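You operate a simulated robot arm through the tools that you are given. There is no shell and no other tool. Be economical: measure what you need, move in short steps, check, and stop when the job is done.

The job below is to be done with a simulated robot arm. You get a single attempt, and the scene is never put back.

JOB
Cool the hot purple frame at the bench fan and check that it is under 60 C.
Fine: carry it by its tab, blue switch on, stand the thermometer on the film, put it back, switch off. Set down upright: thermometer. Where these are worked on the way, their far stop is far enough and under half their travel is too little: blue switch.

Only the result counts: the job must be done as asked and must still hold three seconds after the hand-in. Knocking over, shifting, dropping, spilling or breaking anything else fails it.

ROBOT AND FRAMES
A 7-joint arm with a two-finger parallel gripper on a trunk, on a base that drives. Base frame: it is fixed to the floor where the robot stands at the start and does not move with it; the origin is under the middle of the robot, x ahead of it, y to its left, z up; the surface under the hand at the start is at about z = 904. Readings come in mm, rad, newtons and seconds.
Its first joint turns from -2.897 to 2.897 rad. Places, roughly: bench ahead of the fan [700, -500, 900]; blue switch [900, -300, 900]; yellow switch [800, -200, 1000]. Payload 1.57 kg.
The TCP is the grasp point between the finger pads, 30 mm short of the fingertips. In the tool frame z runs along the fingers and y along their closing line. The gripper opens to 110 mm. The fingers are 24 mm wide and 12 mm thick; the gripper's body (48 by 112 mm) begins 78 mm behind the TCP.
Orientation is that of the tool frame in the base frame, as a unit quaternion [w, x, y, z]. With the fingers straight down and closing along the base's y, the tool's x points along the base's -x, its y along +y and its z along -z.

CONTROLS
- The arm moves only by the tool move_arm. Its argument "steps" is a list of rows, each a list of 7 numbers: the shift along the base's x, y, z in units of 200 mm (1.0 is 200 mm), then the turn, a rotation vector about the base's x, y, z in units of 90 degrees (1.0 is 90 degrees), then the finger opening in mm, from 0 to 110. In form: [[x, y, z, wx, wy, wz, gripper], ...]. A call has 1 to 10 rows; each row is the pose to reach, as a shift and turn from the pose commanded when the call began. A call with a number of a shift or a turn outside -1 to 1 is refused whole. A row lasts 0.2 s, in which the tool goes at most 50 mm and 0.15 rad; a call with a longer step from one row to the next is refused whole, and so is a gripper value outside its range. Where a pose cannot be reached the arm comes as near as it can. A force on the tool above 40 N (or 10 N above the force at the start of the call, whichever is more), or a blocked arm, ends the call early, and 0.2 s more pass. Each finger travels about 108 mm/s and halts on what it meets, pressing with about 35 N; the grip force reading is that of the motor and also rises with nothing between the fingers. The clock runs only during rows and for 0.2 s after the last one: add rows that repeat a pose to give the fingers time. The reply holds the time, the measured pose of the TCP, the force on the tool along the base axes, the opening and the grip force, in the units named above and with some noise, with the torque about the TCP (base axes, N m) and any sound that the robot's microphone picked up, and new pictures: "pictures" is both (left out), scene, wrist or none.
- Cameras (640 x 400 px; columns grow to the right, rows downward): "scene" is now at [490.9, 189.5, 1458.7]; the picture's right is [-0.26, -0.97, 0.00], its down [-0.81, 0.22, -0.54] and it looks along [0.52, -0.14, -0.84] (base axes); focal length 236 px, centre (320, 200). "wrist" rides on the gripper at [70, 16, -141] in the tool frame; the picture's right is [-0.23, 0.97, 0.00], its down [-0.86, -0.20, -0.48] and it looks along [-0.47, -0.11, 0.88] (tool axes); focal length 222 px, centre (320, 200). There is no depth. A picture from a camera that has moved, and an enlarged one, comes with that camera's place and axes in the base frame and with its lens. The place of the scene camera against the robot may be out by one fixed shift of up to 12 mm in any direction.
- slide_trunk(by): slides the trunk up (or, below 0, down) by that many mm; the arm and the scene camera ride with it, the base frame stays. It gives what a move gives, with no picture.
- steer(legs): drives the robot by 1 to 6 legs, each [ahead, left, turn to the left] in mm, mm and rad, along the robot's own axes; the way and the turn of a leg run together, so that a leg with both is an arc; at most 1500 mm and 3.142 rad a leg. The arm and the cameras ride along, it lands a little off, and it stops where it bumps. It gives what a move gives, and a new picture of the scene camera.
- head_to(pan, tilt): turns the head with the scene camera to pan (to the left, within 1.798 rad either way) and tilt (down, from -0.506 to 1.204), counted from straight ahead of the robot. It gives what a move gives, and a new picture of the scene camera.
- zoom(camera, box): a new picture of the part [left, top, right, bottom] of that camera's present view, enlarged. The clock stands still meanwhile.
- job_done(): hands the job in; it is judged then, once.

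Work in short steps. Places have to be worked out from the pictures, the camera data and where the tool is seen: move nearer, look again, correct. Check each grasp and each placing, and mend what went wrong. You have 120 turns and 260 pictures in all, those below and enlarged ones among them. Open the gripper and draw the arm clear of the work before you hand the job in, unless the task says otherwise; then end with one line.

The tools are called after "Emit:" as name(argument=value, ...) on one line, values as JSON. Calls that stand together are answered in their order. move_arm: Moves the arm, as the interface text tells. Its arguments: {"type":"object","properties":{"steps":{"type":"array"},"pictures":{"type":"string","enum":["both","scene","wrist","none"]}},"required":["steps"]} The other tools are called the same way: slide_trunk (by) slides the trunk up or down; steer (legs) drives the base; head_to (pan, tilt) turns the head that bears the scene camera; zoom (camera, box) takes an enlarged picture of a part of a camera's view; job_done () hands the job in.

At the start:

```text
t: 0.0
tool_pos: [680.7, 135.2, 1187.4]
tcp_rot: [0.0, 0.0, 1.0, -0.001]
wrist_force: [0.0, -0.2, -0.5]
ft_torque: [0.02, 0.0, -0.01]
width: 110.1
grip_force: 0.0
trunk travel left (down, up): [-525.0, 85.0]
robot x, y, heading: [-0.6, 3.2, 0.003]
head pan, tilt: [-0.262, 0.997]
```

scene: 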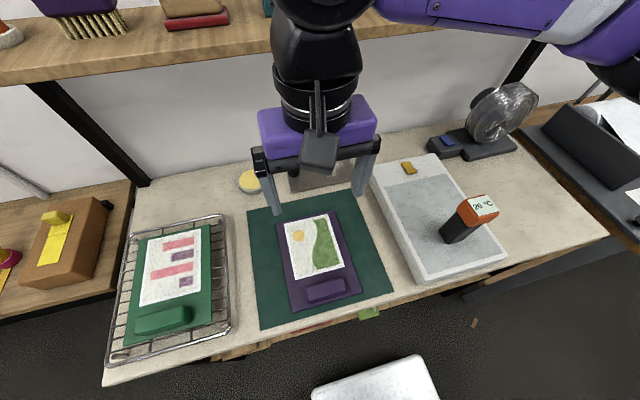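
wrist: 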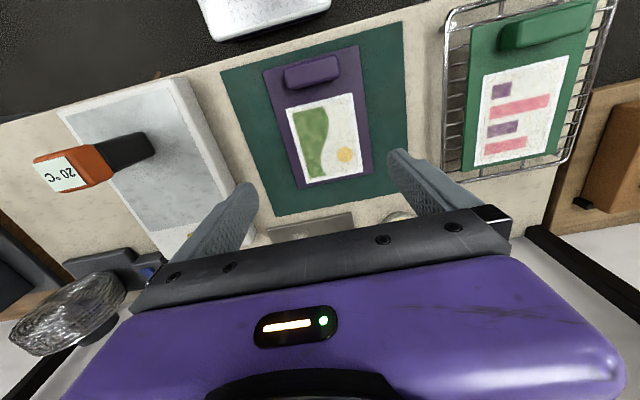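

I'll look at the work area enlarged first, to place the frame's tab, the thermometer and the fan switch.

Emit:
zoom(camera="scene", box=[230, 180, 400, 330])

Emit:
zoom(camera="scene", box=[370, 70, 610, 290])

Emit:
head_to(pan=-0.75, tilt=0.9)

```text
2.67 times, centred on (315, 255) of scene
camera zoom: at [490.9, 189.5, 1458.7], right [-0.26, -0.97, 0.0], down [-0.81, 0.22, -0.54], along [0.52, -0.14, -0.84], focal length 631 px, centre (333, 53)
```

zoom: 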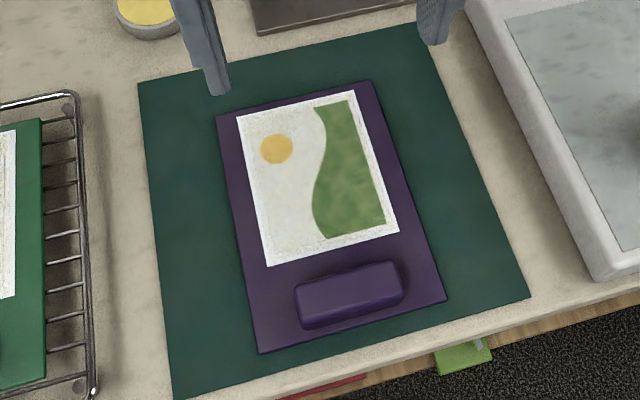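

```text
1.82 times, centred on (490, 180) of scene
camera zoom: at [490.9, 189.5, 1458.7], right [-0.26, -0.97, 0.0], down [-0.81, 0.22, -0.54], along [0.52, -0.14, -0.84], focal length 430 px, centre (11, 236)
```

zoom: 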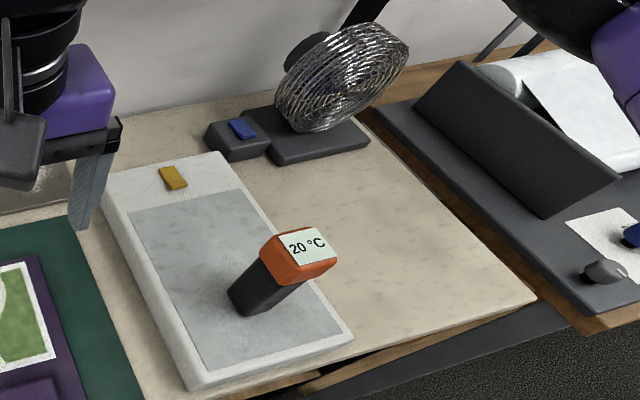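

```text
t: 0.9
tool_pos: [681.0, 135.7, 1187.8]
tcp_rot: [0.0, -0.001, 1.0, 0.0]
wrist_force: [-0.6, 0.0, 0.9]
ft_torque: [-0.01, -0.02, -0.02]
width: 109.8
grip_force: 0.0
trunk travel left (down, up): [-525.0, 85.0]
robot x, y, heading: [1.2, 1.7, 0.001]
head pan, tilt: [-0.75, 0.901]
camera scene: at [478.7, 156.2, 1465.7], right [-0.68, -0.73, 0.0], down [-0.57, 0.53, -0.62], along [0.45, -0.42, -0.78], focal length 236 px, centre (320, 200)
```

scene: 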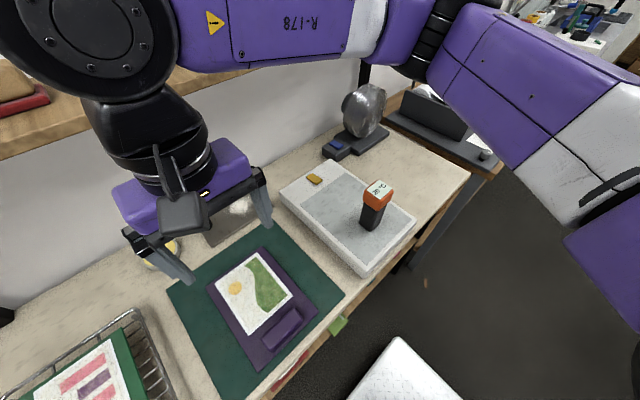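

The frame spans roughly x 572–788, y 70–228, with its tab at about (592,149) running along y, so the fingers should close along x. I move above the tab and begin yawing the gripper −90°.

Emit:
move_arm(steps=[[-0.045, 0.007, -0.05, 0, 0, -0.095, 110], [-0.09, 0.014, -0.1, 0, 0, -0.19, 110], [-0.135, 0.021, -0.15, 0, 0, -0.285, 110], [-0.18, 0.028, -0.2, 0, 0, -0.38, 110], [-0.225, 0.035, -0.25, 0, 0, -0.475, 110], [-0.27, 0.042, -0.3, 0, 0, -0.57, 110], [-0.315, 0.049, -0.35, 0, 0, -0.665, 110], [-0.36, 0.056, -0.4, 0, 0, -0.76, 110], [-0.405, 0.063, -0.45, 0, 0, -0.855, 110], [-0.44, 0.07, -0.5, 0, 0, -0.95, 110]], pictures="none")

Emit:
move_arm(steps=[[0, 0, 0, 0, 0, -0.05, 110], [0, 0, 0, 0, 0, -0.05, 110]])

```text
t: 3.1
tool_pos: [592.9, 150.7, 1088.1]
tcp_rot: [0.0, 0.679, 0.734, 0.0]
wrist_force: [-0.2, -0.4, 0.0]
ft_torque: [0.01, 0.01, 0.0]
width: 110.0
grip_force: 0.0
trunk travel left (down, up): [-525.0, 85.0]
robot x, y, heading: [-0.2, -0.4, 0.001]
head pan, tilt: [-0.75, 0.901]
```

```text
t: 3.7
tool_pos: [591.8, 150.0, 1088.9]
tcp_rot: [0.0, 0.707, 0.707, 0.0]
wrist_force: [0.8, 0.5, 0.1]
ft_torque: [0.01, 0.01, -0.02]
width: 110.0
grip_force: 0.1
trunk travel left (down, up): [-525.0, 85.0]
robot x, y, heading: [2.6, 1.6, 0.001]
head pan, tilt: [-0.75, 0.901]
camera scene: at [478.7, 156.1, 1465.7], right [-0.68, -0.73, 0.0], down [-0.57, 0.53, -0.62], along [0.45, -0.42, -0.78], focal length 236 px, centre (320, 200)
camera wrist: at [608.5, 219.1, 1229.1], right [0.97, -0.23, 0.0], down [-0.2, -0.86, 0.48], along [-0.11, -0.47, -0.88], focal length 222 px, centre (320, 200)
```

scene: 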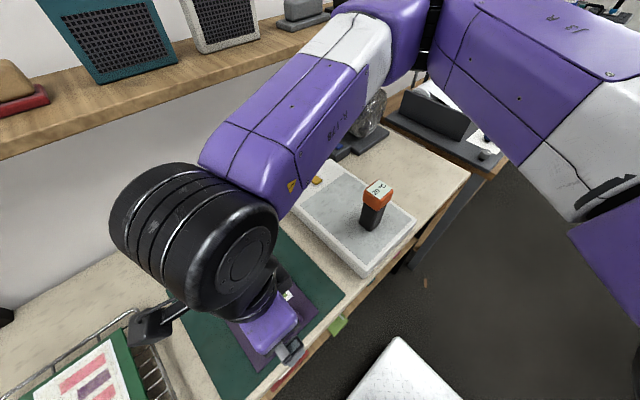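
wrist: 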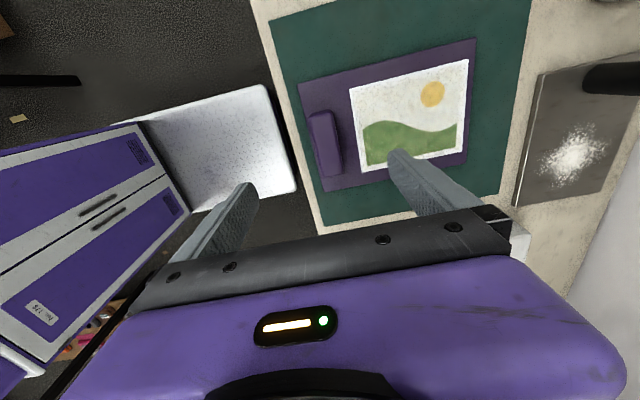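

The tab sits between the fingers in the wrist view. I enlarge it to fix its edges and height.

Emit:
zoom(camera="wrist", box=[260, 30, 500, 210])

```text
2.22 times, centred on (380, 120) of wrist
camera zoom: at [608.5, 219.1, 1229.1], right [0.97, -0.23, 0.0], down [-0.2, -0.86, 0.48], along [-0.11, -0.47, -0.88], focal length 494 px, centre (187, 378)
```

zoom: 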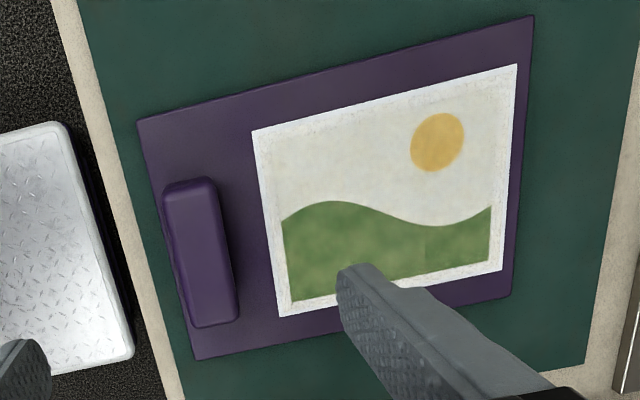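

From the wrist view the tab centre is about (599,142), some 29 mm wide in x. I descend over it with the fingers at 64 mm and stop just above the frame.

Emit:
move_arm(steps=[[0.036, -0.04, -0.2, 0, 0, 0, 64], [0.036, -0.04, -0.4, 0, 0, 0, 64], [0.036, -0.04, -0.55, 0, 0, 0, 64], [0.036, -0.04, -0.65, 0, 0, 0, 64], [0.036, -0.04, -0.69, 0, 0, 0, 64]])

Emit:
head_to(pan=-0.2, tilt=1.1)

```text
t: 4.9
tool_pos: [599.7, 142.6, 949.1]
tcp_rot: [0.0, 0.707, 0.707, 0.001]
wrist_force: [0.3, -0.5, -0.1]
ft_torque: [-0.01, 0.02, 0.01]
width: 63.7
grip_force: 0.1
trunk travel left (down, up): [-525.0, 85.0]
robot x, y, heading: [-3.3, 0.4, 0.001]
head pan, tilt: [-0.75, 0.901]
camera scene: at [478.7, 156.1, 1465.7], right [-0.68, -0.73, 0.0], down [-0.57, 0.53, -0.62], along [0.45, -0.42, -0.78], focal length 236 px, centre (320, 200)
camera wrist: at [615.4, 211.3, 1090.1], right [0.97, -0.23, 0.0], down [-0.2, -0.86, 0.48], along [-0.11, -0.47, -0.88], focal length 222 px, centre (320, 200)
```

scene: 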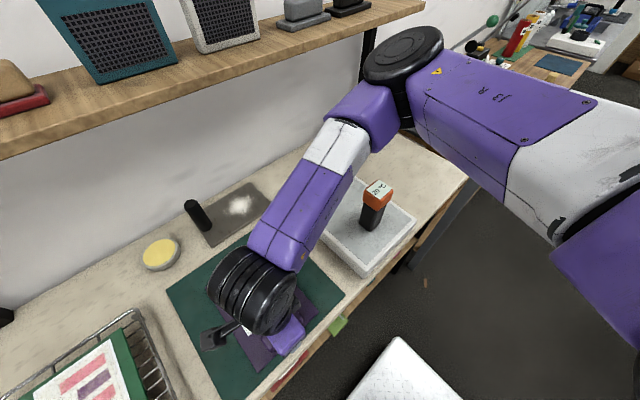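
wrist: 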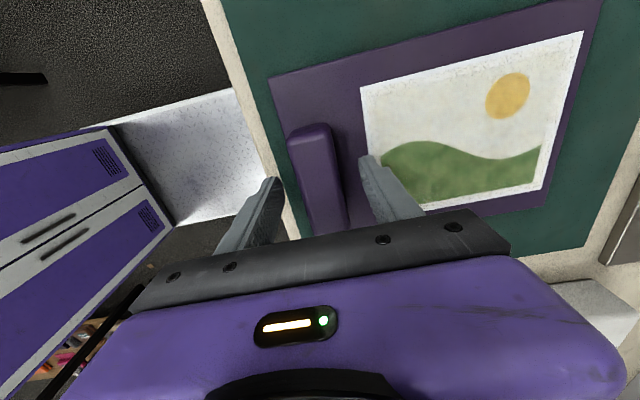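

```text
t: 5.9
tool_pos: [599.3, 142.2, 948.9]
tcp_rot: [0.0, 0.707, 0.707, 0.001]
wrist_force: [-0.3, -0.2, -0.2]
ft_torque: [0.02, 0.03, -0.01]
width: 64.0
grip_force: 0.1
trunk travel left (down, up): [-525.0, 85.0]
robot x, y, heading: [-2.6, 1.9, 0.0]
head pan, tilt: [-0.201, 1.1]
camera scene: at [485.3, 195.0, 1451.9], right [-0.2, -0.98, 0.0], down [-0.87, 0.18, -0.45], along [0.45, -0.09, -0.89], focal length 236 px, centre (320, 200)
```

scene: 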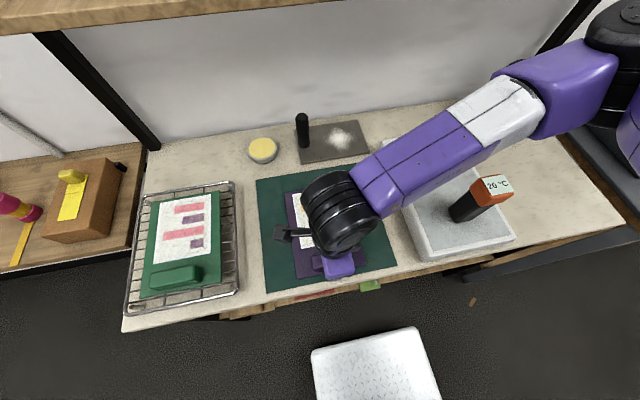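

Tab lies centred between the fingers. I narrow to 42 mm and lower in small steps to feel the frame plate.

Emit:
move_arm(steps=[[0, 0, 0, 0, 0, 0, 42], [0, 0, 0, 0, 0, 0, 42], [0, 0, -0.02, 0, 0, 0, 42], [0, 0, -0.035, 0, 0, 0, 42]], pictures="wrist")

Emit:
zoom(camera="wrist", box=[240, 90, 440, 230])

```text
t: 6.9
tool_pos: [599.6, 142.5, 944.1]
tcp_rot: [0.0, 0.707, 0.707, 0.0]
wrist_force: [0.1, -0.8, -1.0]
ft_torque: [-0.02, -0.03, 0.01]
width: 42.3
grip_force: 0.1
trunk travel left (down, up): [-525.0, 85.0]
robot x, y, heading: [0.5, -2.0, 0.002]
head pan, tilt: [-0.201, 1.1]
camera wrist: at [615.7, 211.5, 1083.8], right [0.97, -0.23, 0.0], down [-0.2, -0.86, 0.48], along [-0.11, -0.47, -0.88], focal length 222 px, centre (320, 200)
```

wrist: 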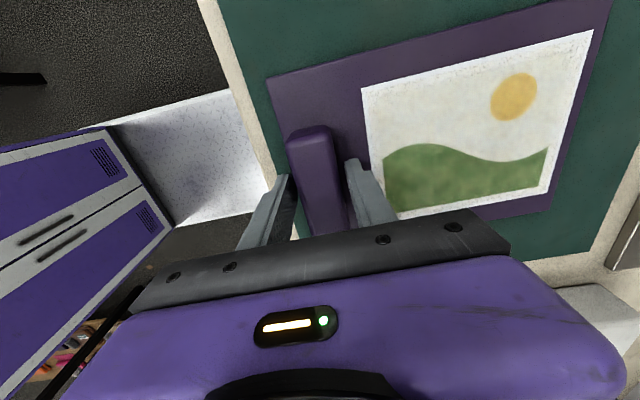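

```text
2.86 times, centred on (340, 160) of wrist
camera zoom: at [615.7, 211.5, 1083.8], right [0.97, -0.23, 0.0], down [-0.2, -0.86, 0.48], along [-0.11, -0.47, -0.88], focal length 635 px, centre (263, 314)
```

zoom: 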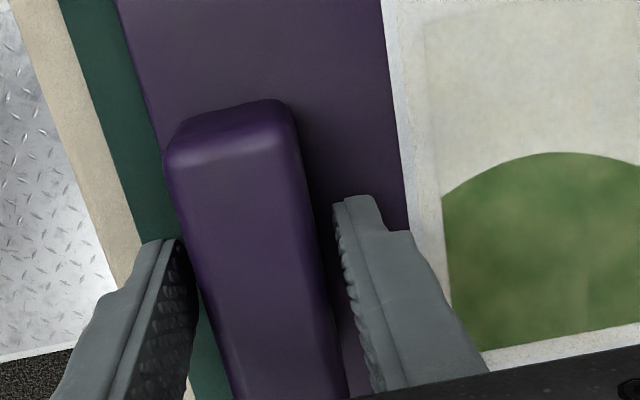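

No contact yet at tip z≈914 and the tab is well between the pads. I close here.

Emit:
move_arm(steps=[[0, 0, 0, 0, 0, 0, 30], [0, 0, 0, 0, 0, 0, 15], [0, 0, 0, 0, 0, 0, 10], [0, 0, 0, 0, 0, 0, 10]], pictures="wrist")

```text
t: 7.9
tool_pos: [599.2, 142.3, 942.9]
tcp_rot: [0.001, 0.706, 0.708, 0.0]
wrist_force: [0.5, 0.9, -1.1]
ft_torque: [0.07, 0.03, 0.03]
width: 31.5
grip_force: 34.5
trunk travel left (down, up): [-525.0, 85.0]
robot x, y, heading: [-0.7, 0.6, 0.002]
head pan, tilt: [-0.201, 1.1]
camera wrist: at [615.8, 211.5, 1083.8], right [0.97, -0.23, 0.0], down [-0.2, -0.86, 0.48], along [-0.11, -0.47, -0.88], focal length 222 px, centre (320, 200)
```

wrist: 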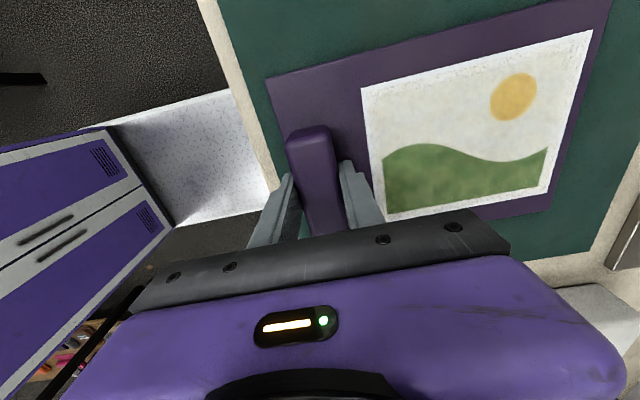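

The tab is held (31.5 mm, 34 N). I lift gently and check for slipping or sagging.

Emit:
move_arm(steps=[[0, 0, 0.03, 0, 0, 0, 10], [0, 0, 0.08, 0, 0, 0, 10], [0, 0, 0.2, 0, 0, 0, 10], [0, 0, 0.4, 0, 0, 0, 10], [0, 0, 0.6, 0, 0, 0, 10], [0, 0, 0.8, 0, 0, 0, 10]])

```text
t: 9.3
tool_pos: [596.9, 142.1, 1103.9]
tcp_rot: [-0.001, 0.707, 0.707, -0.001]
wrist_force: [-0.1, -0.1, -1.9]
ft_torque: [-0.01, 0.09, -0.01]
width: 31.1
grip_force: 35.2
trunk travel left (down, up): [-525.0, 85.0]
robot x, y, heading: [0.5, -0.8, 0.002]
head pan, tilt: [-0.201, 1.1]
camera scene: at [485.6, 195.1, 1451.7], right [-0.2, -0.98, 0.0], down [-0.87, 0.18, -0.45], along [0.44, -0.09, -0.89], focal length 236 px, centre (320, 200)
camera wrist: at [613.8, 210.5, 1244.5], right [0.97, -0.23, 0.0], down [-0.2, -0.86, 0.48], along [-0.11, -0.47, -0.88], focal length 222 px, centre (320, 200)
```

scene: 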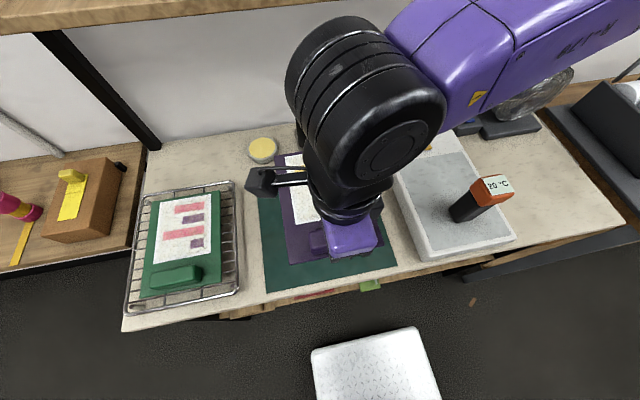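
wrist: 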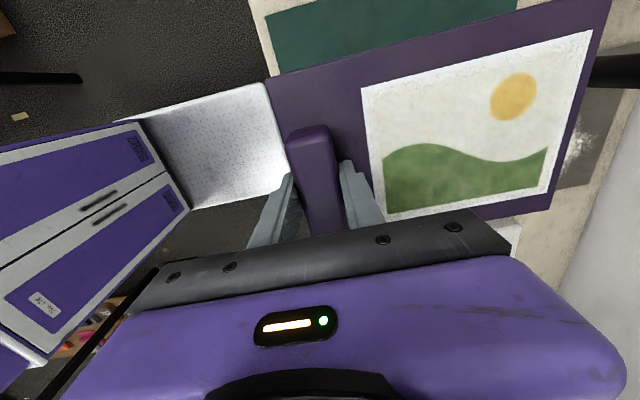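

The frame hangs level and weighs about 200 g. I raise to ~1190 (thermometer top is ~1070) and carry it to the right over the light box.

Emit:
move_arm(steps=[[0, 0, 0.15, 0, 0, 0, 10], [0, 0, 0.3, 0, 0, 0, 10], [0, 0, 0.45, 0, 0, 0, 10], [0.03, -0.15, 0.45, 0, 0, 0, 10], [0.06, -0.3, 0.45, 0, 0, 0, 10], [0.09, -0.45, 0.45, 0, 0, 0, 10], [0.12, -0.6, 0.45, 0, 0, 0, 10], [0.12, -0.75, 0.45, 0, 0, 0, 10], [0.12, -0.9, 0.45, 0, 0, 0, 10], [0.12, -1.0, 0.45, 0, 0, 0, 10]], pictures="scene")

Emit:
move_arm(steps=[[0, -0.15, 0, 0, 0, 0, 10], [0, -0.3, 0, 0, 0, 0, 10], [0, -0.45, 0, 0, 0, 0, 10], [0, -0.6, 0, 0, 0, 0, 10], [0, -0.75, 0, 0, 0, 0, 10], [0, -0.9, 0, 0, 0, 0, 10], [0, -1.0, 0, 0, 0, 0, 10]], pictures="both")

```text
t: 11.5
tool_pos: [624.5, -60.2, 1191.5]
tcp_rot: [0.0, 0.707, 0.708, 0.0]
wrist_force: [0.0, 0.4, -0.6]
ft_torque: [-0.01, 0.08, -0.01]
width: 31.1
grip_force: 35.0
trunk travel left (down, up): [-525.0, 85.0]
robot x, y, heading: [-1.4, -0.4, -0.002]
head pan, tilt: [-0.201, 1.1]
camera scene: at [485.4, 195.3, 1451.8], right [-0.2, -0.98, 0.0], down [-0.87, 0.18, -0.45], along [0.44, -0.09, -0.89], focal length 236 px, centre (320, 200)
```

scene: 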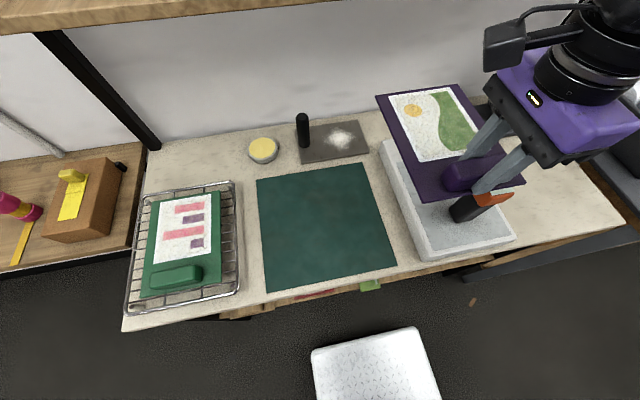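

```text
t: 13.1
tool_pos: [623.9, -259.2, 1193.3]
tcp_rot: [0.0, 0.707, 0.707, 0.001]
wrist_force: [-0.5, 0.8, -1.2]
ft_torque: [0.01, 0.07, -0.01]
width: 31.0
grip_force: 35.4
trunk travel left (down, up): [-525.0, 85.0]
robot x, y, heading: [0.0, -4.1, -0.001]
head pan, tilt: [-0.201, 1.1]
camera scene: at [485.4, 195.1, 1451.8], right [-0.2, -0.98, 0.0], down [-0.87, 0.18, -0.45], along [0.44, -0.09, -0.89], focal length 236 px, centre (320, 200)
camera wrist: at [640.6, -189.5, 1333.7], right [0.97, -0.23, 0.0], down [-0.2, -0.86, 0.48], along [-0.11, -0.47, -0.88], focal length 222 px, centre (320, 200)
```

scene: 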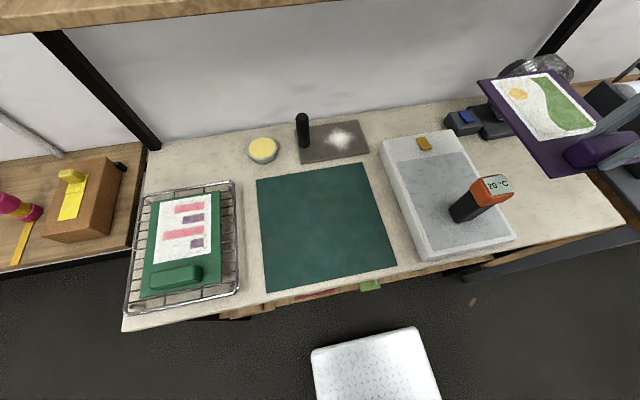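
wrist: 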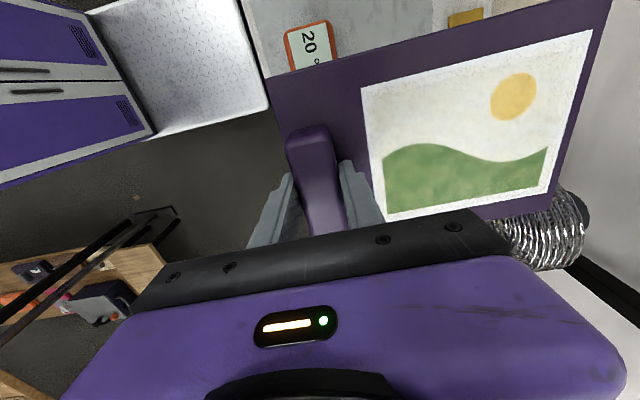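

Carrying continues clear; I move the last 200 mm right and turn the head to see the fan area.

Emit:
move_arm(steps=[[0, -0.15, 0, 0, 0, 0, 10], [0, -0.3, 0, 0, 0, 0, 10], [0, -0.45, 0, 0, 0, 0, 10], [0, -0.6, 0, 0, 0, 0, 10], [0, -0.75, 0, 0, 0, 0, 10], [0, -0.9, 0, 0, 0, 0, 10], [0, -1.0, 0, 0, 0, 0, 10]], pictures="wrist")

Emit:
head_to(pan=-0.95, tilt=0.8)

```text
t: 14.7
tool_pos: [623.6, -459.3, 1192.1]
tcp_rot: [0.0, 0.707, 0.707, 0.0]
wrist_force: [0.4, 0.4, -1.2]
ft_torque: [-0.02, 0.09, 0.04]
width: 30.9
grip_force: 35.3
trunk travel left (down, up): [-525.0, 85.0]
robot x, y, heading: [3.8, 1.7, -0.003]
head pan, tilt: [-0.201, 1.1]
camera wrist: at [639.7, -389.5, 1333.1], right [0.97, -0.23, 0.0], down [-0.2, -0.86, 0.48], along [-0.11, -0.47, -0.88], focal length 222 px, centre (320, 200)
```

wrist: 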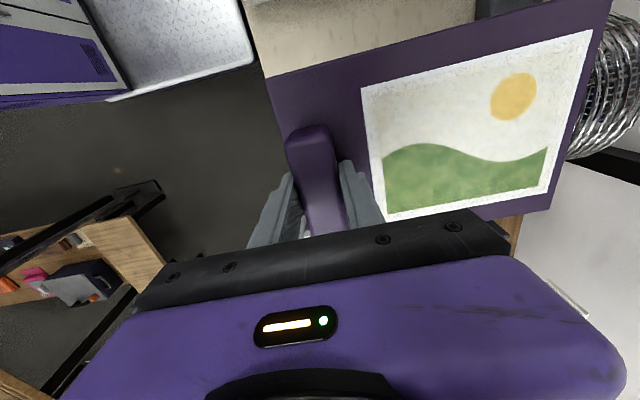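

```text
t: 15.8
tool_pos: [623.2, -457.7, 1191.8]
tcp_rot: [-0.001, 0.706, 0.708, 0.0]
wrist_force: [0.5, -0.2, -0.8]
ft_torque: [0.0, 0.05, 0.01]
width: 31.1
grip_force: 34.6
trunk travel left (down, up): [-525.0, 85.0]
robot x, y, heading: [-1.6, -1.4, -0.005]
head pan, tilt: [-0.949, 0.799]
camera scene: at [470.5, 141.9, 1473.6], right [-0.81, -0.58, 0.0], down [-0.42, 0.58, -0.7], along [0.41, -0.57, -0.72], focal length 236 px, centre (320, 200)
```

scene: 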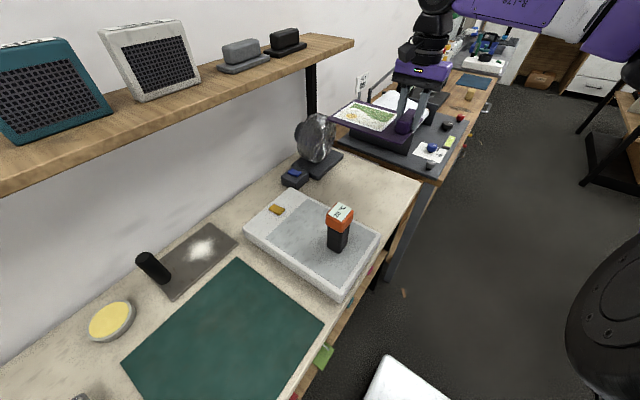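

The frame hangs over the bench ahead of the fan (its span would be x 604–820, y −538…−379), clear of the light box, fan base and bench edge. I lower it.

Emit:
move_arm(steps=[[0, 0, -0.2, 0, 0, 0, 10], [0, 0, -0.4, 0, 0, 0, 10], [0, 0, -0.6, 0, 0, 0, 10], [0, 0, -0.8, 0, 0, 0, 10], [0, 0, -0.95, 0, 0, 0, 10]], pictures="both")

```text
t: 17.0
tool_pos: [624.0, -459.1, 999.6]
tcp_rot: [0.0, 0.706, 0.708, 0.001]
wrist_force: [0.4, -0.4, -0.8]
ft_torque: [0.03, 0.03, 0.0]
width: 31.1
grip_force: 35.0
trunk travel left (down, up): [-525.0, 85.0]
robot x, y, heading: [1.2, -1.9, 0.001]
head pan, tilt: [-0.949, 0.799]
camera scene: at [470.3, 142.0, 1473.7], right [-0.81, -0.58, 0.0], down [-0.42, 0.58, -0.7], along [0.41, -0.57, -0.72], focal length 236 px, centre (320, 200)
camera wrist: at [639.7, -389.6, 1141.4], right [0.97, -0.23, 0.0], down [-0.2, -0.86, 0.48], along [-0.11, -0.47, -0.88], focal length 222 px, centre (320, 200)
```

scene: 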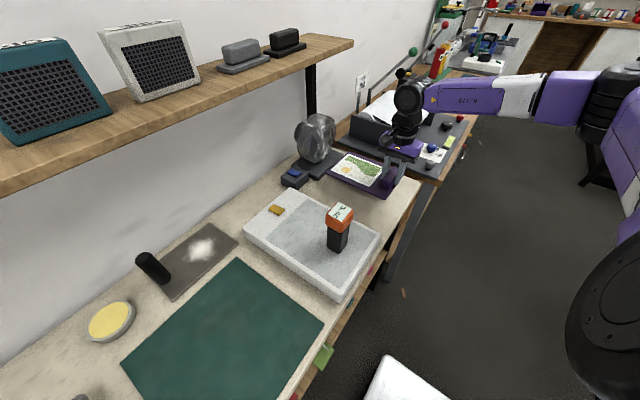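
wrist: 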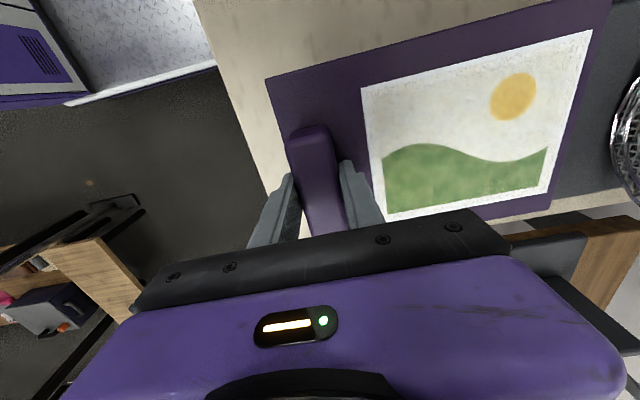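

Gap to the fan base is ~35 mm; I shift 10 mm toward the robot for margin and lower gently to contact.

Emit:
move_arm(steps=[[-0.05, 0.02, -0.12, 0, 0, 0, 10], [-0.05, 0.02, -0.22, 0, 0, 0, 10], [-0.05, 0.02, -0.26, 0, 0, 0, 10], [-0.05, 0.02, -0.28, 0, 0, 0, 10], [-0.05, 0.02, -0.29, 0, 0, 0, 10]], pictures="none")

```text
t: 18.2
tool_pos: [611.6, -456.1, 943.0]
tcp_rot: [0.0, 0.707, 0.707, 0.0]
wrist_force: [-0.2, 0.5, -0.8]
ft_torque: [0.0, 0.1, 0.01]
width: 31.3
grip_force: 35.0
trunk travel left (down, up): [-525.0, 85.0]
robot x, y, heading: [1.4, 0.5, -0.001]
head pan, tilt: [-0.949, 0.799]
```

No contact yet; I go down in millimetre steps.

Emit:
move_arm(steps=[[0, 0, -0.005, 0, 0, 0, 10], [0, 0, -0.01, 0, 0, 0, 10]], pictures="none")

Emit:
move_arm(steps=[[0, 0, -0.005, 0, 0, 0, 10], [0, 0, -0.01, 0, 0, 0, 10]], pictures="none")

```text
t: 18.8
tool_pos: [612.9, -454.6, 942.2]
tcp_rot: [-0.001, 0.707, 0.708, 0.0]
wrist_force: [0.5, 0.6, -1.1]
ft_torque: [0.01, 0.1, -0.02]
width: 31.1
grip_force: 34.9
trunk travel left (down, up): [-525.0, 85.0]
robot x, y, heading: [-0.2, 1.4, 0.001]
head pan, tilt: [-0.949, 0.799]
```

```text
t: 19.4
tool_pos: [612.4, -454.0, 939.8]
tcp_rot: [-0.001, 0.707, 0.708, 0.0]
wrist_force: [0.4, 0.5, -0.7]
ft_torque: [-0.01, 0.06, 0.0]
width: 31.0
grip_force: 35.0
trunk travel left (down, up): [-525.0, 85.0]
robot x, y, heading: [0.1, -1.1, 0.002]
head pan, tilt: [-0.949, 0.799]
```

Emit:
move_arm(steps=[[0, 0, -0.005, 0, 0, 0, 10], [0, 0, -0.01, 0, 0, 0, 10]], pictures="none")

Emit:
move_arm(steps=[[0, 0, -0.005, 0, 0, 0, 10], [0, 0, -0.01, 0, 0, 0, 10]], pictures="wrist")

```text
t: 20.0
tool_pos: [612.8, -454.5, 938.0]
tcp_rot: [0.0, 0.707, 0.707, 0.0]
wrist_force: [-1.7, 0.3, 6.2]
ft_torque: [0.35, 0.14, 0.07]
width: 31.4
grip_force: 35.3
trunk travel left (down, up): [-525.0, 85.0]
robot x, y, heading: [-1.0, 0.0, 0.005]
head pan, tilt: [-0.949, 0.799]
```

```text
t: 20.6
tool_pos: [614.0, -454.3, 938.6]
tcp_rot: [0.002, 0.707, 0.707, 0.001]
wrist_force: [-2.5, 0.3, 32.1]
ft_torque: [0.77, 0.43, -0.01]
width: 31.0
grip_force: 34.4
trunk travel left (down, up): [-525.0, 85.0]
robot x, y, heading: [1.3, -1.6, 0.002]
head pan, tilt: [-0.949, 0.799]
camera wrist: at [630.1, -385.1, 1079.6], right [0.97, -0.23, 0.0], down [-0.2, -0.85, 0.48], along [-0.11, -0.47, -0.88], focal length 222 px, centre (320, 200)
```

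wrist: 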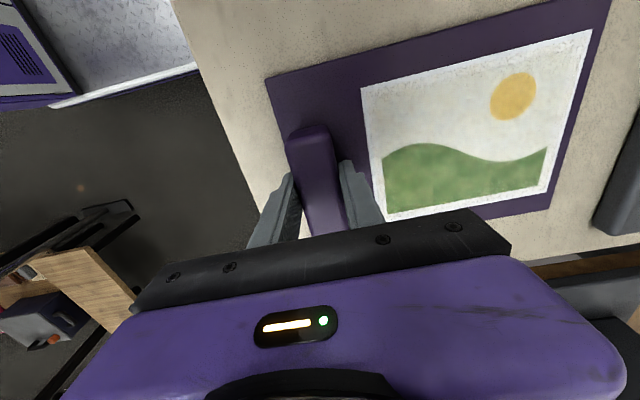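

The frame is on the bench. I ease the pressure, open and lift straight up.

Emit:
move_arm(steps=[[0, 0, 0.01, 0, 0, 0, 20], [0, 0, 0.01, 0, 0, 0, 50], [0, 0, 0.01, 0, 0, 0, 56], [0, 0, 0.1, 0, 0, 0, 56], [0, 0, 0.3, 0, 0, 0, 56], [0, 0, 0.5, 0, 0, 0, 56], [0, 0, 0.7, 0, 0, 0, 56], [0, 0, 0.9, 0, 0, 0, 56]])

Emit:
zoom(camera="scene", box=[230, 100, 430, 240])

```text
t: 22.4
tool_pos: [612.2, -454.6, 1119.5]
tcp_rot: [0.0, 0.706, 0.708, 0.0]
wrist_force: [0.1, 1.0, -0.6]
ft_torque: [0.02, 0.02, -0.01]
width: 56.0
grip_force: 0.1
trunk travel left (down, up): [-525.0, 85.0]
robot x, y, heading: [0.9, -1.2, -0.0]
head pan, tilt: [-0.949, 0.799]
camera scene: at [470.5, 141.8, 1473.5], right [-0.81, -0.58, 0.0], down [-0.42, 0.58, -0.7], along [0.41, -0.57, -0.72], focal length 236 px, centre (320, 200)
camera wrist: at [629.0, -385.5, 1260.3], right [0.97, -0.23, 0.0], down [-0.2, -0.86, 0.48], along [-0.11, -0.47, -0.88], focal length 222 px, centre (320, 200)
```

scene: 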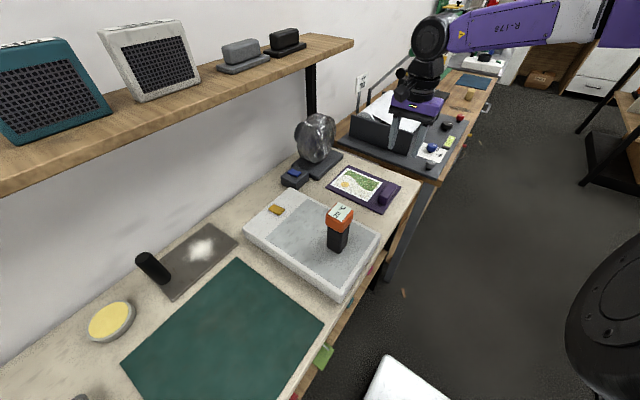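
wrist: 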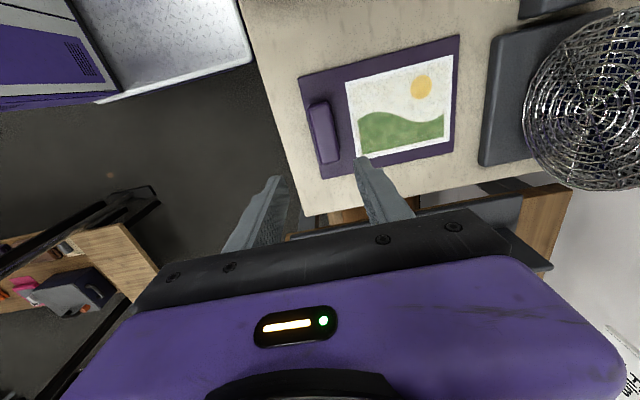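

```text
2.86 times, centred on (330, 170) of scene
camera zoom: at [470.5, 141.8, 1473.5], right [-0.81, -0.58, 0.0], down [-0.42, 0.58, -0.7], along [0.41, -0.57, -0.72], focal length 676 px, centre (291, 286)
```

zoom: 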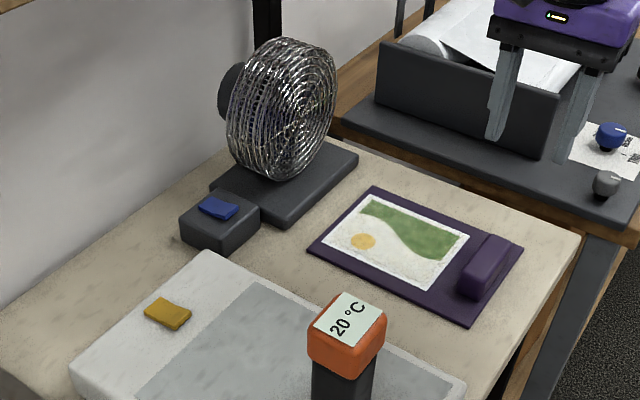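

The frame stands flat in front of the fan. Next is the blue rocker at about (920,−340); I move toward it to view it with the wrist camera.

Emit:
move_arm(steps=[[0.1, 0.1, 0.05, 0, 0, 0, 56], [0.25, 0.2, 0.1, 0, 0, 0, 30], [0.4, 0.35, 0.15, 0, 0, 0, 0], [0.55, 0.5, 0.15, 0, 0, 0, 0], [0.7, 0.65, 0.15, 0, 0, 0, 0], [0.85, 0.75, 0.15, 0, 0, 0, 0], [1.0, 0.85, 0.15, 0, 0, 0, 0]])

```text
t: 24.0
tool_pos: [812.8, -283.9, 1146.7]
tcp_rot: [0.001, 0.707, 0.707, 0.0]
wrist_force: [0.5, -0.5, -0.1]
ft_torque: [0.03, 0.0, -0.04]
width: 0.0
grip_force: 21.6
trunk travel left (down, up): [-525.0, 85.0]
robot x, y, heading: [1.7, 0.8, 0.002]
head pan, tilt: [-0.949, 0.799]
camera scene: at [470.1, 141.5, 1473.7], right [-0.81, -0.58, 0.0], down [-0.42, 0.58, -0.7], along [0.41, -0.57, -0.72], focal length 236 px, centre (320, 200)
camera wrist: at [829.5, -214.9, 1287.7], right [0.97, -0.23, 0.0], down [-0.2, -0.86, 0.48], along [-0.11, -0.47, -0.88], focal length 222 px, centre (320, 200)
```

scene: 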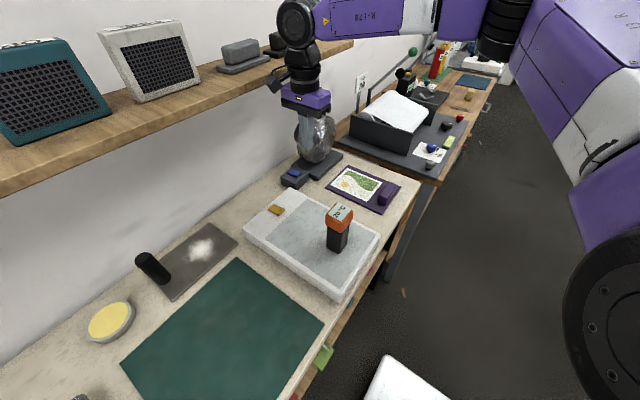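
wrist: 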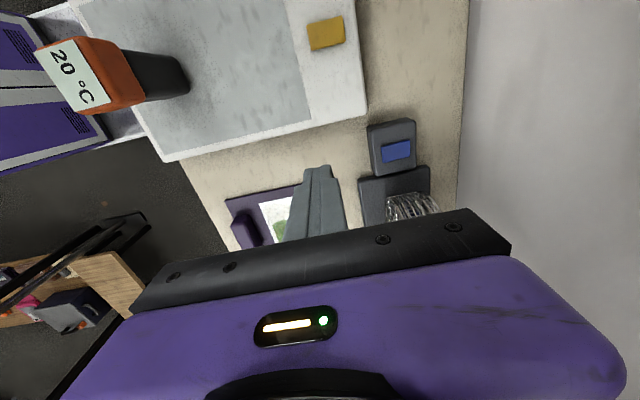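

The switch lies at about (925,−342), at the limit of reach from here. I enlarge it to see the rocker's tilt.

Emit:
zoom(camera="wrist", box=[340, 100, 460, 220])

Emit:
zoom(camera="scene", box=[255, 130, 355, 220])

Emit:
head_to(pan=-0.3, tilt=1.2)

```text
3.33 times, centred on (400, 160) of wrist
camera zoom: at [829.5, -214.9, 1287.7], right [0.97, -0.23, 0.0], down [-0.2, -0.86, 0.48], along [-0.11, -0.47, -0.88], focal length 740 px, centre (53, 333)
```

zoom: 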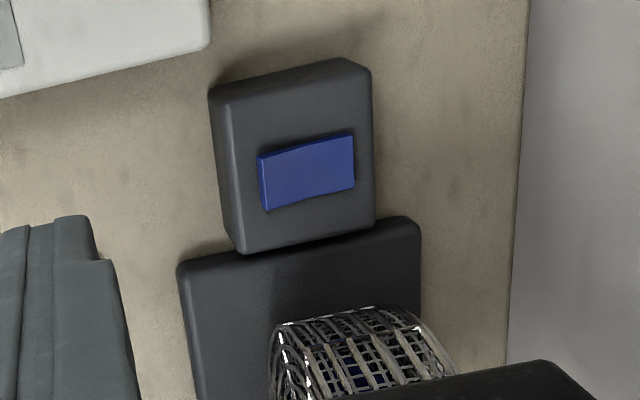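

```text
4.44 times, centred on (305, 175) of scene
camera zoom: at [470.1, 141.5, 1473.7], right [-0.81, -0.58, 0.0], down [-0.42, 0.58, -0.7], along [0.41, -0.57, -0.72], focal length 1051 px, centre (387, 311)
```

zoom: 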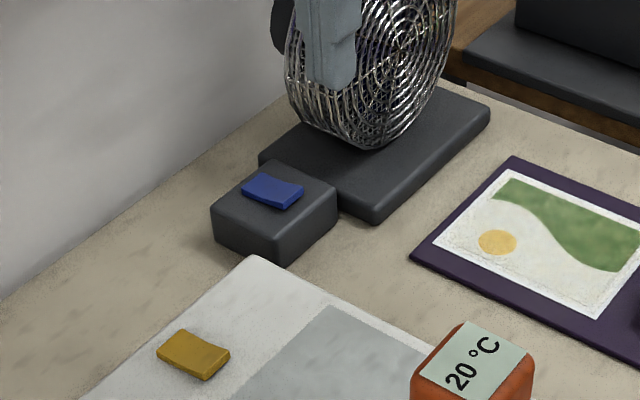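

```text
t: 25.0
tool_pos: [813.5, -283.1, 1145.9]
tcp_rot: [0.0, 0.708, 0.706, 0.0]
wrist_force: [-0.1, -0.6, -0.7]
ft_torque: [-0.04, 0.0, -0.02]
width: 0.0
grip_force: 21.0
trunk travel left (down, up): [-525.0, 85.0]
robot x, y, heading: [-1.0, -0.5, 0.002]
head pan, tilt: [-0.3, 1.201]
camera scene: at [476.9, 191.0, 1445.9], right [-0.3, -0.95, 0.0], down [-0.89, 0.28, -0.36], along [0.35, -0.11, -0.93], focal length 236 px, centre (320, 200)
```

scene: 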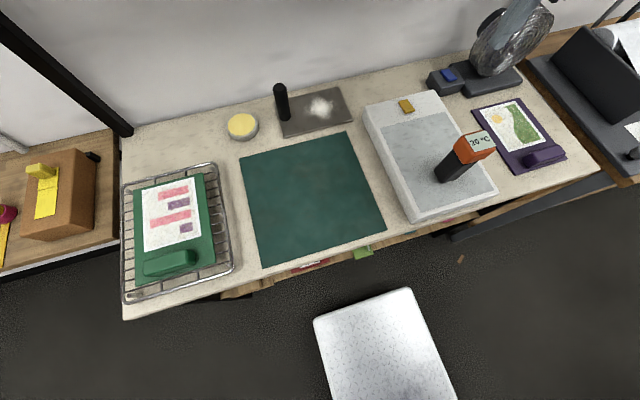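

The rocker runs along x (about 901–944) at y ≈ −341 with its near end raised; pressing both ends later needs more reach, so I drive 60 mm ahead (the base front is ~190 mm from the bench).

Emit:
steer(legs=[[60, 0, 0]])

Emit:
move_arm(steps=[[0, 0, 0, 0, 0, 0, 0]], pictures="wrist")

Emit:
zoom(camera="wrist", box=[270, 100, 410, 240])

```text
t: 25.9
tool_pos: [843.7, -284.3, 1146.8]
tcp_rot: [-0.003, 0.7, 0.714, -0.004]
wrist_force: [-5.4, -0.7, 1.1]
ft_torque: [0.09, -0.92, 0.47]
width: 0.0
grip_force: 21.8
trunk travel left (down, up): [-525.0, 85.0]
robot x, y, heading: [34.3, 0.9, 0.0]
head pan, tilt: [-0.3, 1.201]
stopped in leg 1: the force on the tool passed its limit at 98 N (the readings are from after the stop); the commanded pose is now the measured one
camera scene: at [511.4, 190.5, 1445.9], right [-0.3, -0.95, 0.0], down [-0.89, 0.28, -0.36], along [0.35, -0.11, -0.93], focal length 236 px, centre (320, 200)
```

scene: 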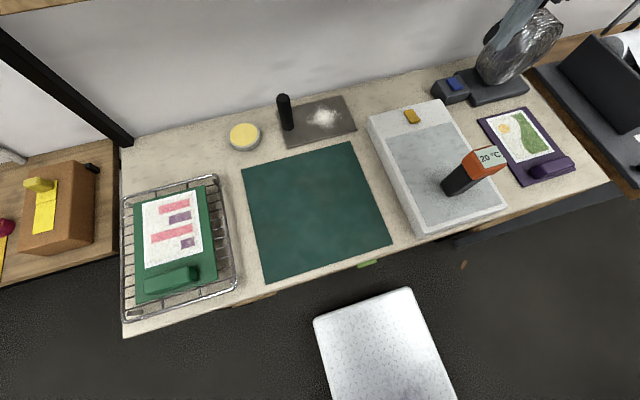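

```text
t: 26.3
tool_pos: [844.9, -284.6, 1146.8]
tcp_rot: [-0.004, 0.7, 0.714, -0.004]
wrist_force: [-6.8, -1.0, 3.1]
ft_torque: [0.19, -1.22, 0.59]
width: 0.0
grip_force: 21.0
trunk travel left (down, up): [-525.0, 85.0]
robot x, y, heading: [35.9, -2.5, -0.001]
head pan, tilt: [-0.3, 1.201]
camera wrist: at [860.0, -215.1, 1287.3], right [0.98, -0.21, -0.01], down [-0.18, -0.86, 0.48], along [-0.11, -0.47, -0.88], focal length 222 px, centre (320, 200)
```

wrist: 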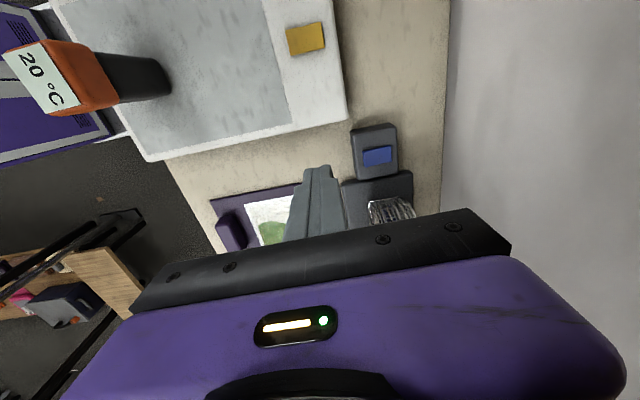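

```text
2.86 times, centred on (340, 170) of wrist
camera zoom: at [860.0, -215.1, 1287.3], right [0.98, -0.21, -0.01], down [-0.18, -0.86, 0.48], along [-0.11, -0.47, -0.88], focal length 635 px, centre (263, 286)
```

zoom: 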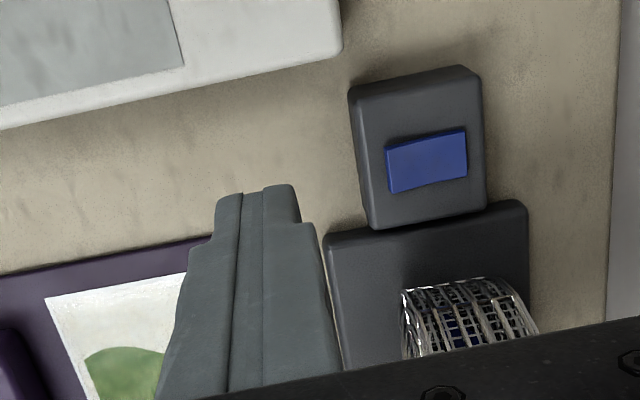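

Something pushed the hand in −x (98 N stop). I pull the arm back 40 mm at once and look up to see what it met.

Emit:
move_arm(steps=[[-0.1, 0, 0, 0, 0, 0, 0], [-0.2, 0, 0, 0, 0, 0, 0]], pictures="none")

Emit:
head_to(pan=-0.75, tilt=0.55)

```text
t: 26.9
tool_pos: [803.8, -284.2, 1145.4]
tcp_rot: [-0.004, 0.7, 0.714, -0.004]
wrist_force: [0.6, -0.3, 0.1]
ft_torque: [0.01, 0.01, -0.05]
width: 0.1
grip_force: 21.0
trunk travel left (down, up): [-525.0, 85.0]
robot x, y, heading: [32.7, -0.1, 0.003]
head pan, tilt: [-0.3, 1.201]
```

```text
t: 28.0
tool_pos: [803.8, -284.1, 1144.7]
tcp_rot: [-0.003, 0.7, 0.714, -0.004]
wrist_force: [-0.5, 1.0, -0.1]
ft_torque: [0.03, -0.01, -0.02]
width: 0.0
grip_force: 21.3
trunk travel left (down, up): [-525.0, 85.0]
robot x, y, heading: [35.0, 0.8, 0.0]
head pan, tilt: [-0.75, 0.55]
camera scene: at [524.0, 145.9, 1494.9], right [-0.68, -0.73, 0.0], down [-0.38, 0.36, -0.85], along [0.62, -0.58, -0.52], focal length 236 px, centre (320, 200)
```

scene: 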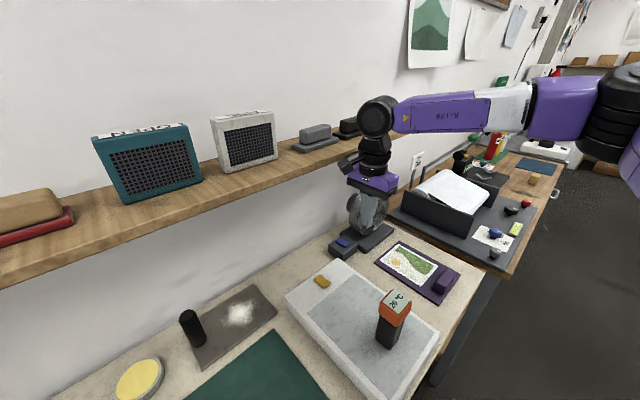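

The wrist camera body met the shelf's front edge (x≈880, z≈1290); nothing on it seems disturbed. The switch lies under the shelf, so I tilt the tool 40° (hand leaning back toward me) and approach low.

Emit:
move_arm(steps=[[-0.05, -0.05, -0.1, 0, -0.09, 0, 0], [-0.05, -0.1, -0.2, 0, -0.18, 0, 0], [0.0, -0.15, -0.3, 0, -0.27, 0, 0], [0.1, -0.2, -0.4, 0, -0.36, 0, 0], [0.2, -0.275, -0.45, 0, -0.444, 0, 0], [0.28, -0.275, -0.475, 0, -0.444, 0, 0]])

Emit:
zoom(camera="scene", box=[260, 90, 460, 290])

```text
t: 29.4
tool_pos: [860.1, -340.2, 1051.7]
tcp_rot: [0.241, 0.659, 0.672, 0.237]
wrist_force: [0.1, -0.5, 0.9]
ft_torque: [-0.03, 0.0, -0.01]
width: 0.0
grip_force: 21.1
trunk travel left (down, up): [-525.0, 85.0]
robot x, y, heading: [27.0, 4.3, -0.004]
head pan, tilt: [-0.75, 0.55]
camera scene: at [523.8, 145.7, 1495.1], right [-0.68, -0.73, 0.0], down [-0.38, 0.36, -0.85], along [0.62, -0.58, -0.52], focal length 236 px, centre (320, 200)
camera wrist: at [780.8, -269.9, 1169.8], right [0.75, -0.21, 0.62], down [-0.45, -0.86, 0.25], along [0.48, -0.47, -0.74], focal length 222 px, centre (320, 200)
```

scene: 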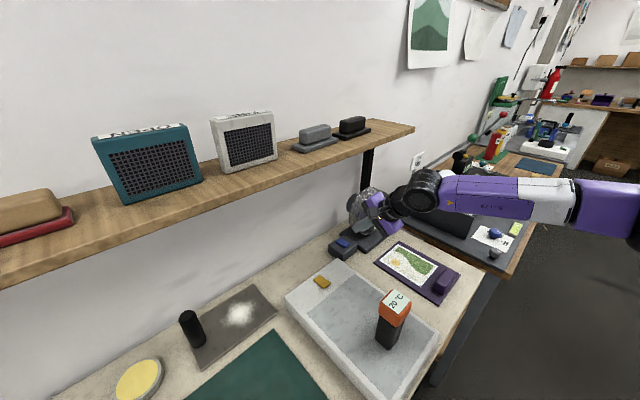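
wrist: 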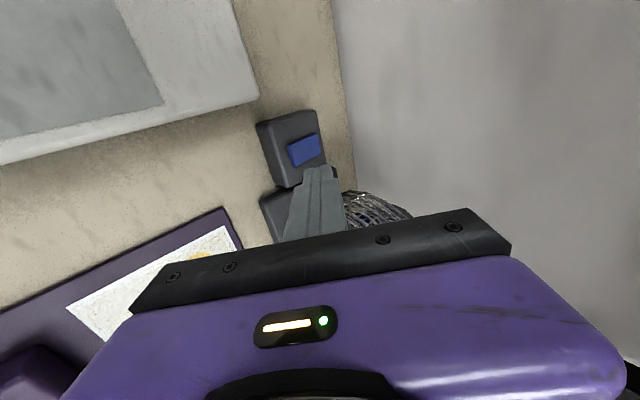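

```text
2.00 times, centred on (360, 190) of scene
camera zoom: at [523.8, 145.7, 1495.1], right [-0.68, -0.73, 0.0], down [-0.38, 0.36, -0.85], along [0.62, -0.58, -0.52], focal length 473 px, centre (240, 220)
```

zoom: 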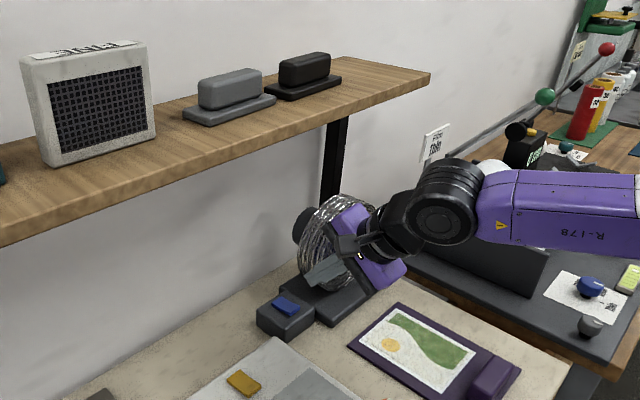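

Clear of the shelf now. I enlarge the wrist view to place the fingertips against the rocker.

Emit:
zoom(camera="wrist", box=[240, 100, 400, 230])

```text
3.08 times, centred on (320, 165) of wrist
camera zoom: at [780.8, -269.9, 1169.8], right [0.75, -0.21, 0.62], down [-0.45, -0.86, 0.25], along [0.48, -0.47, -0.74], focal length 684 px, centre (320, 308)
```

zoom: 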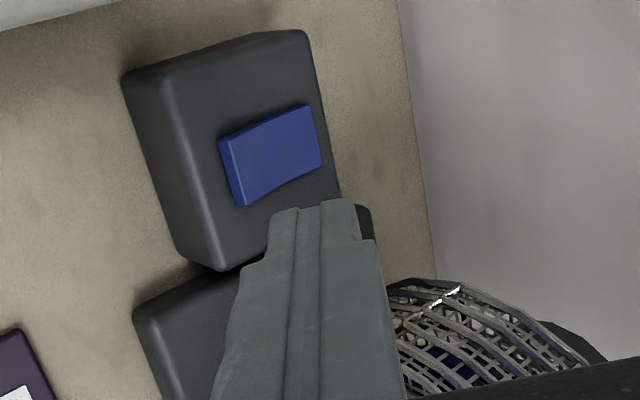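

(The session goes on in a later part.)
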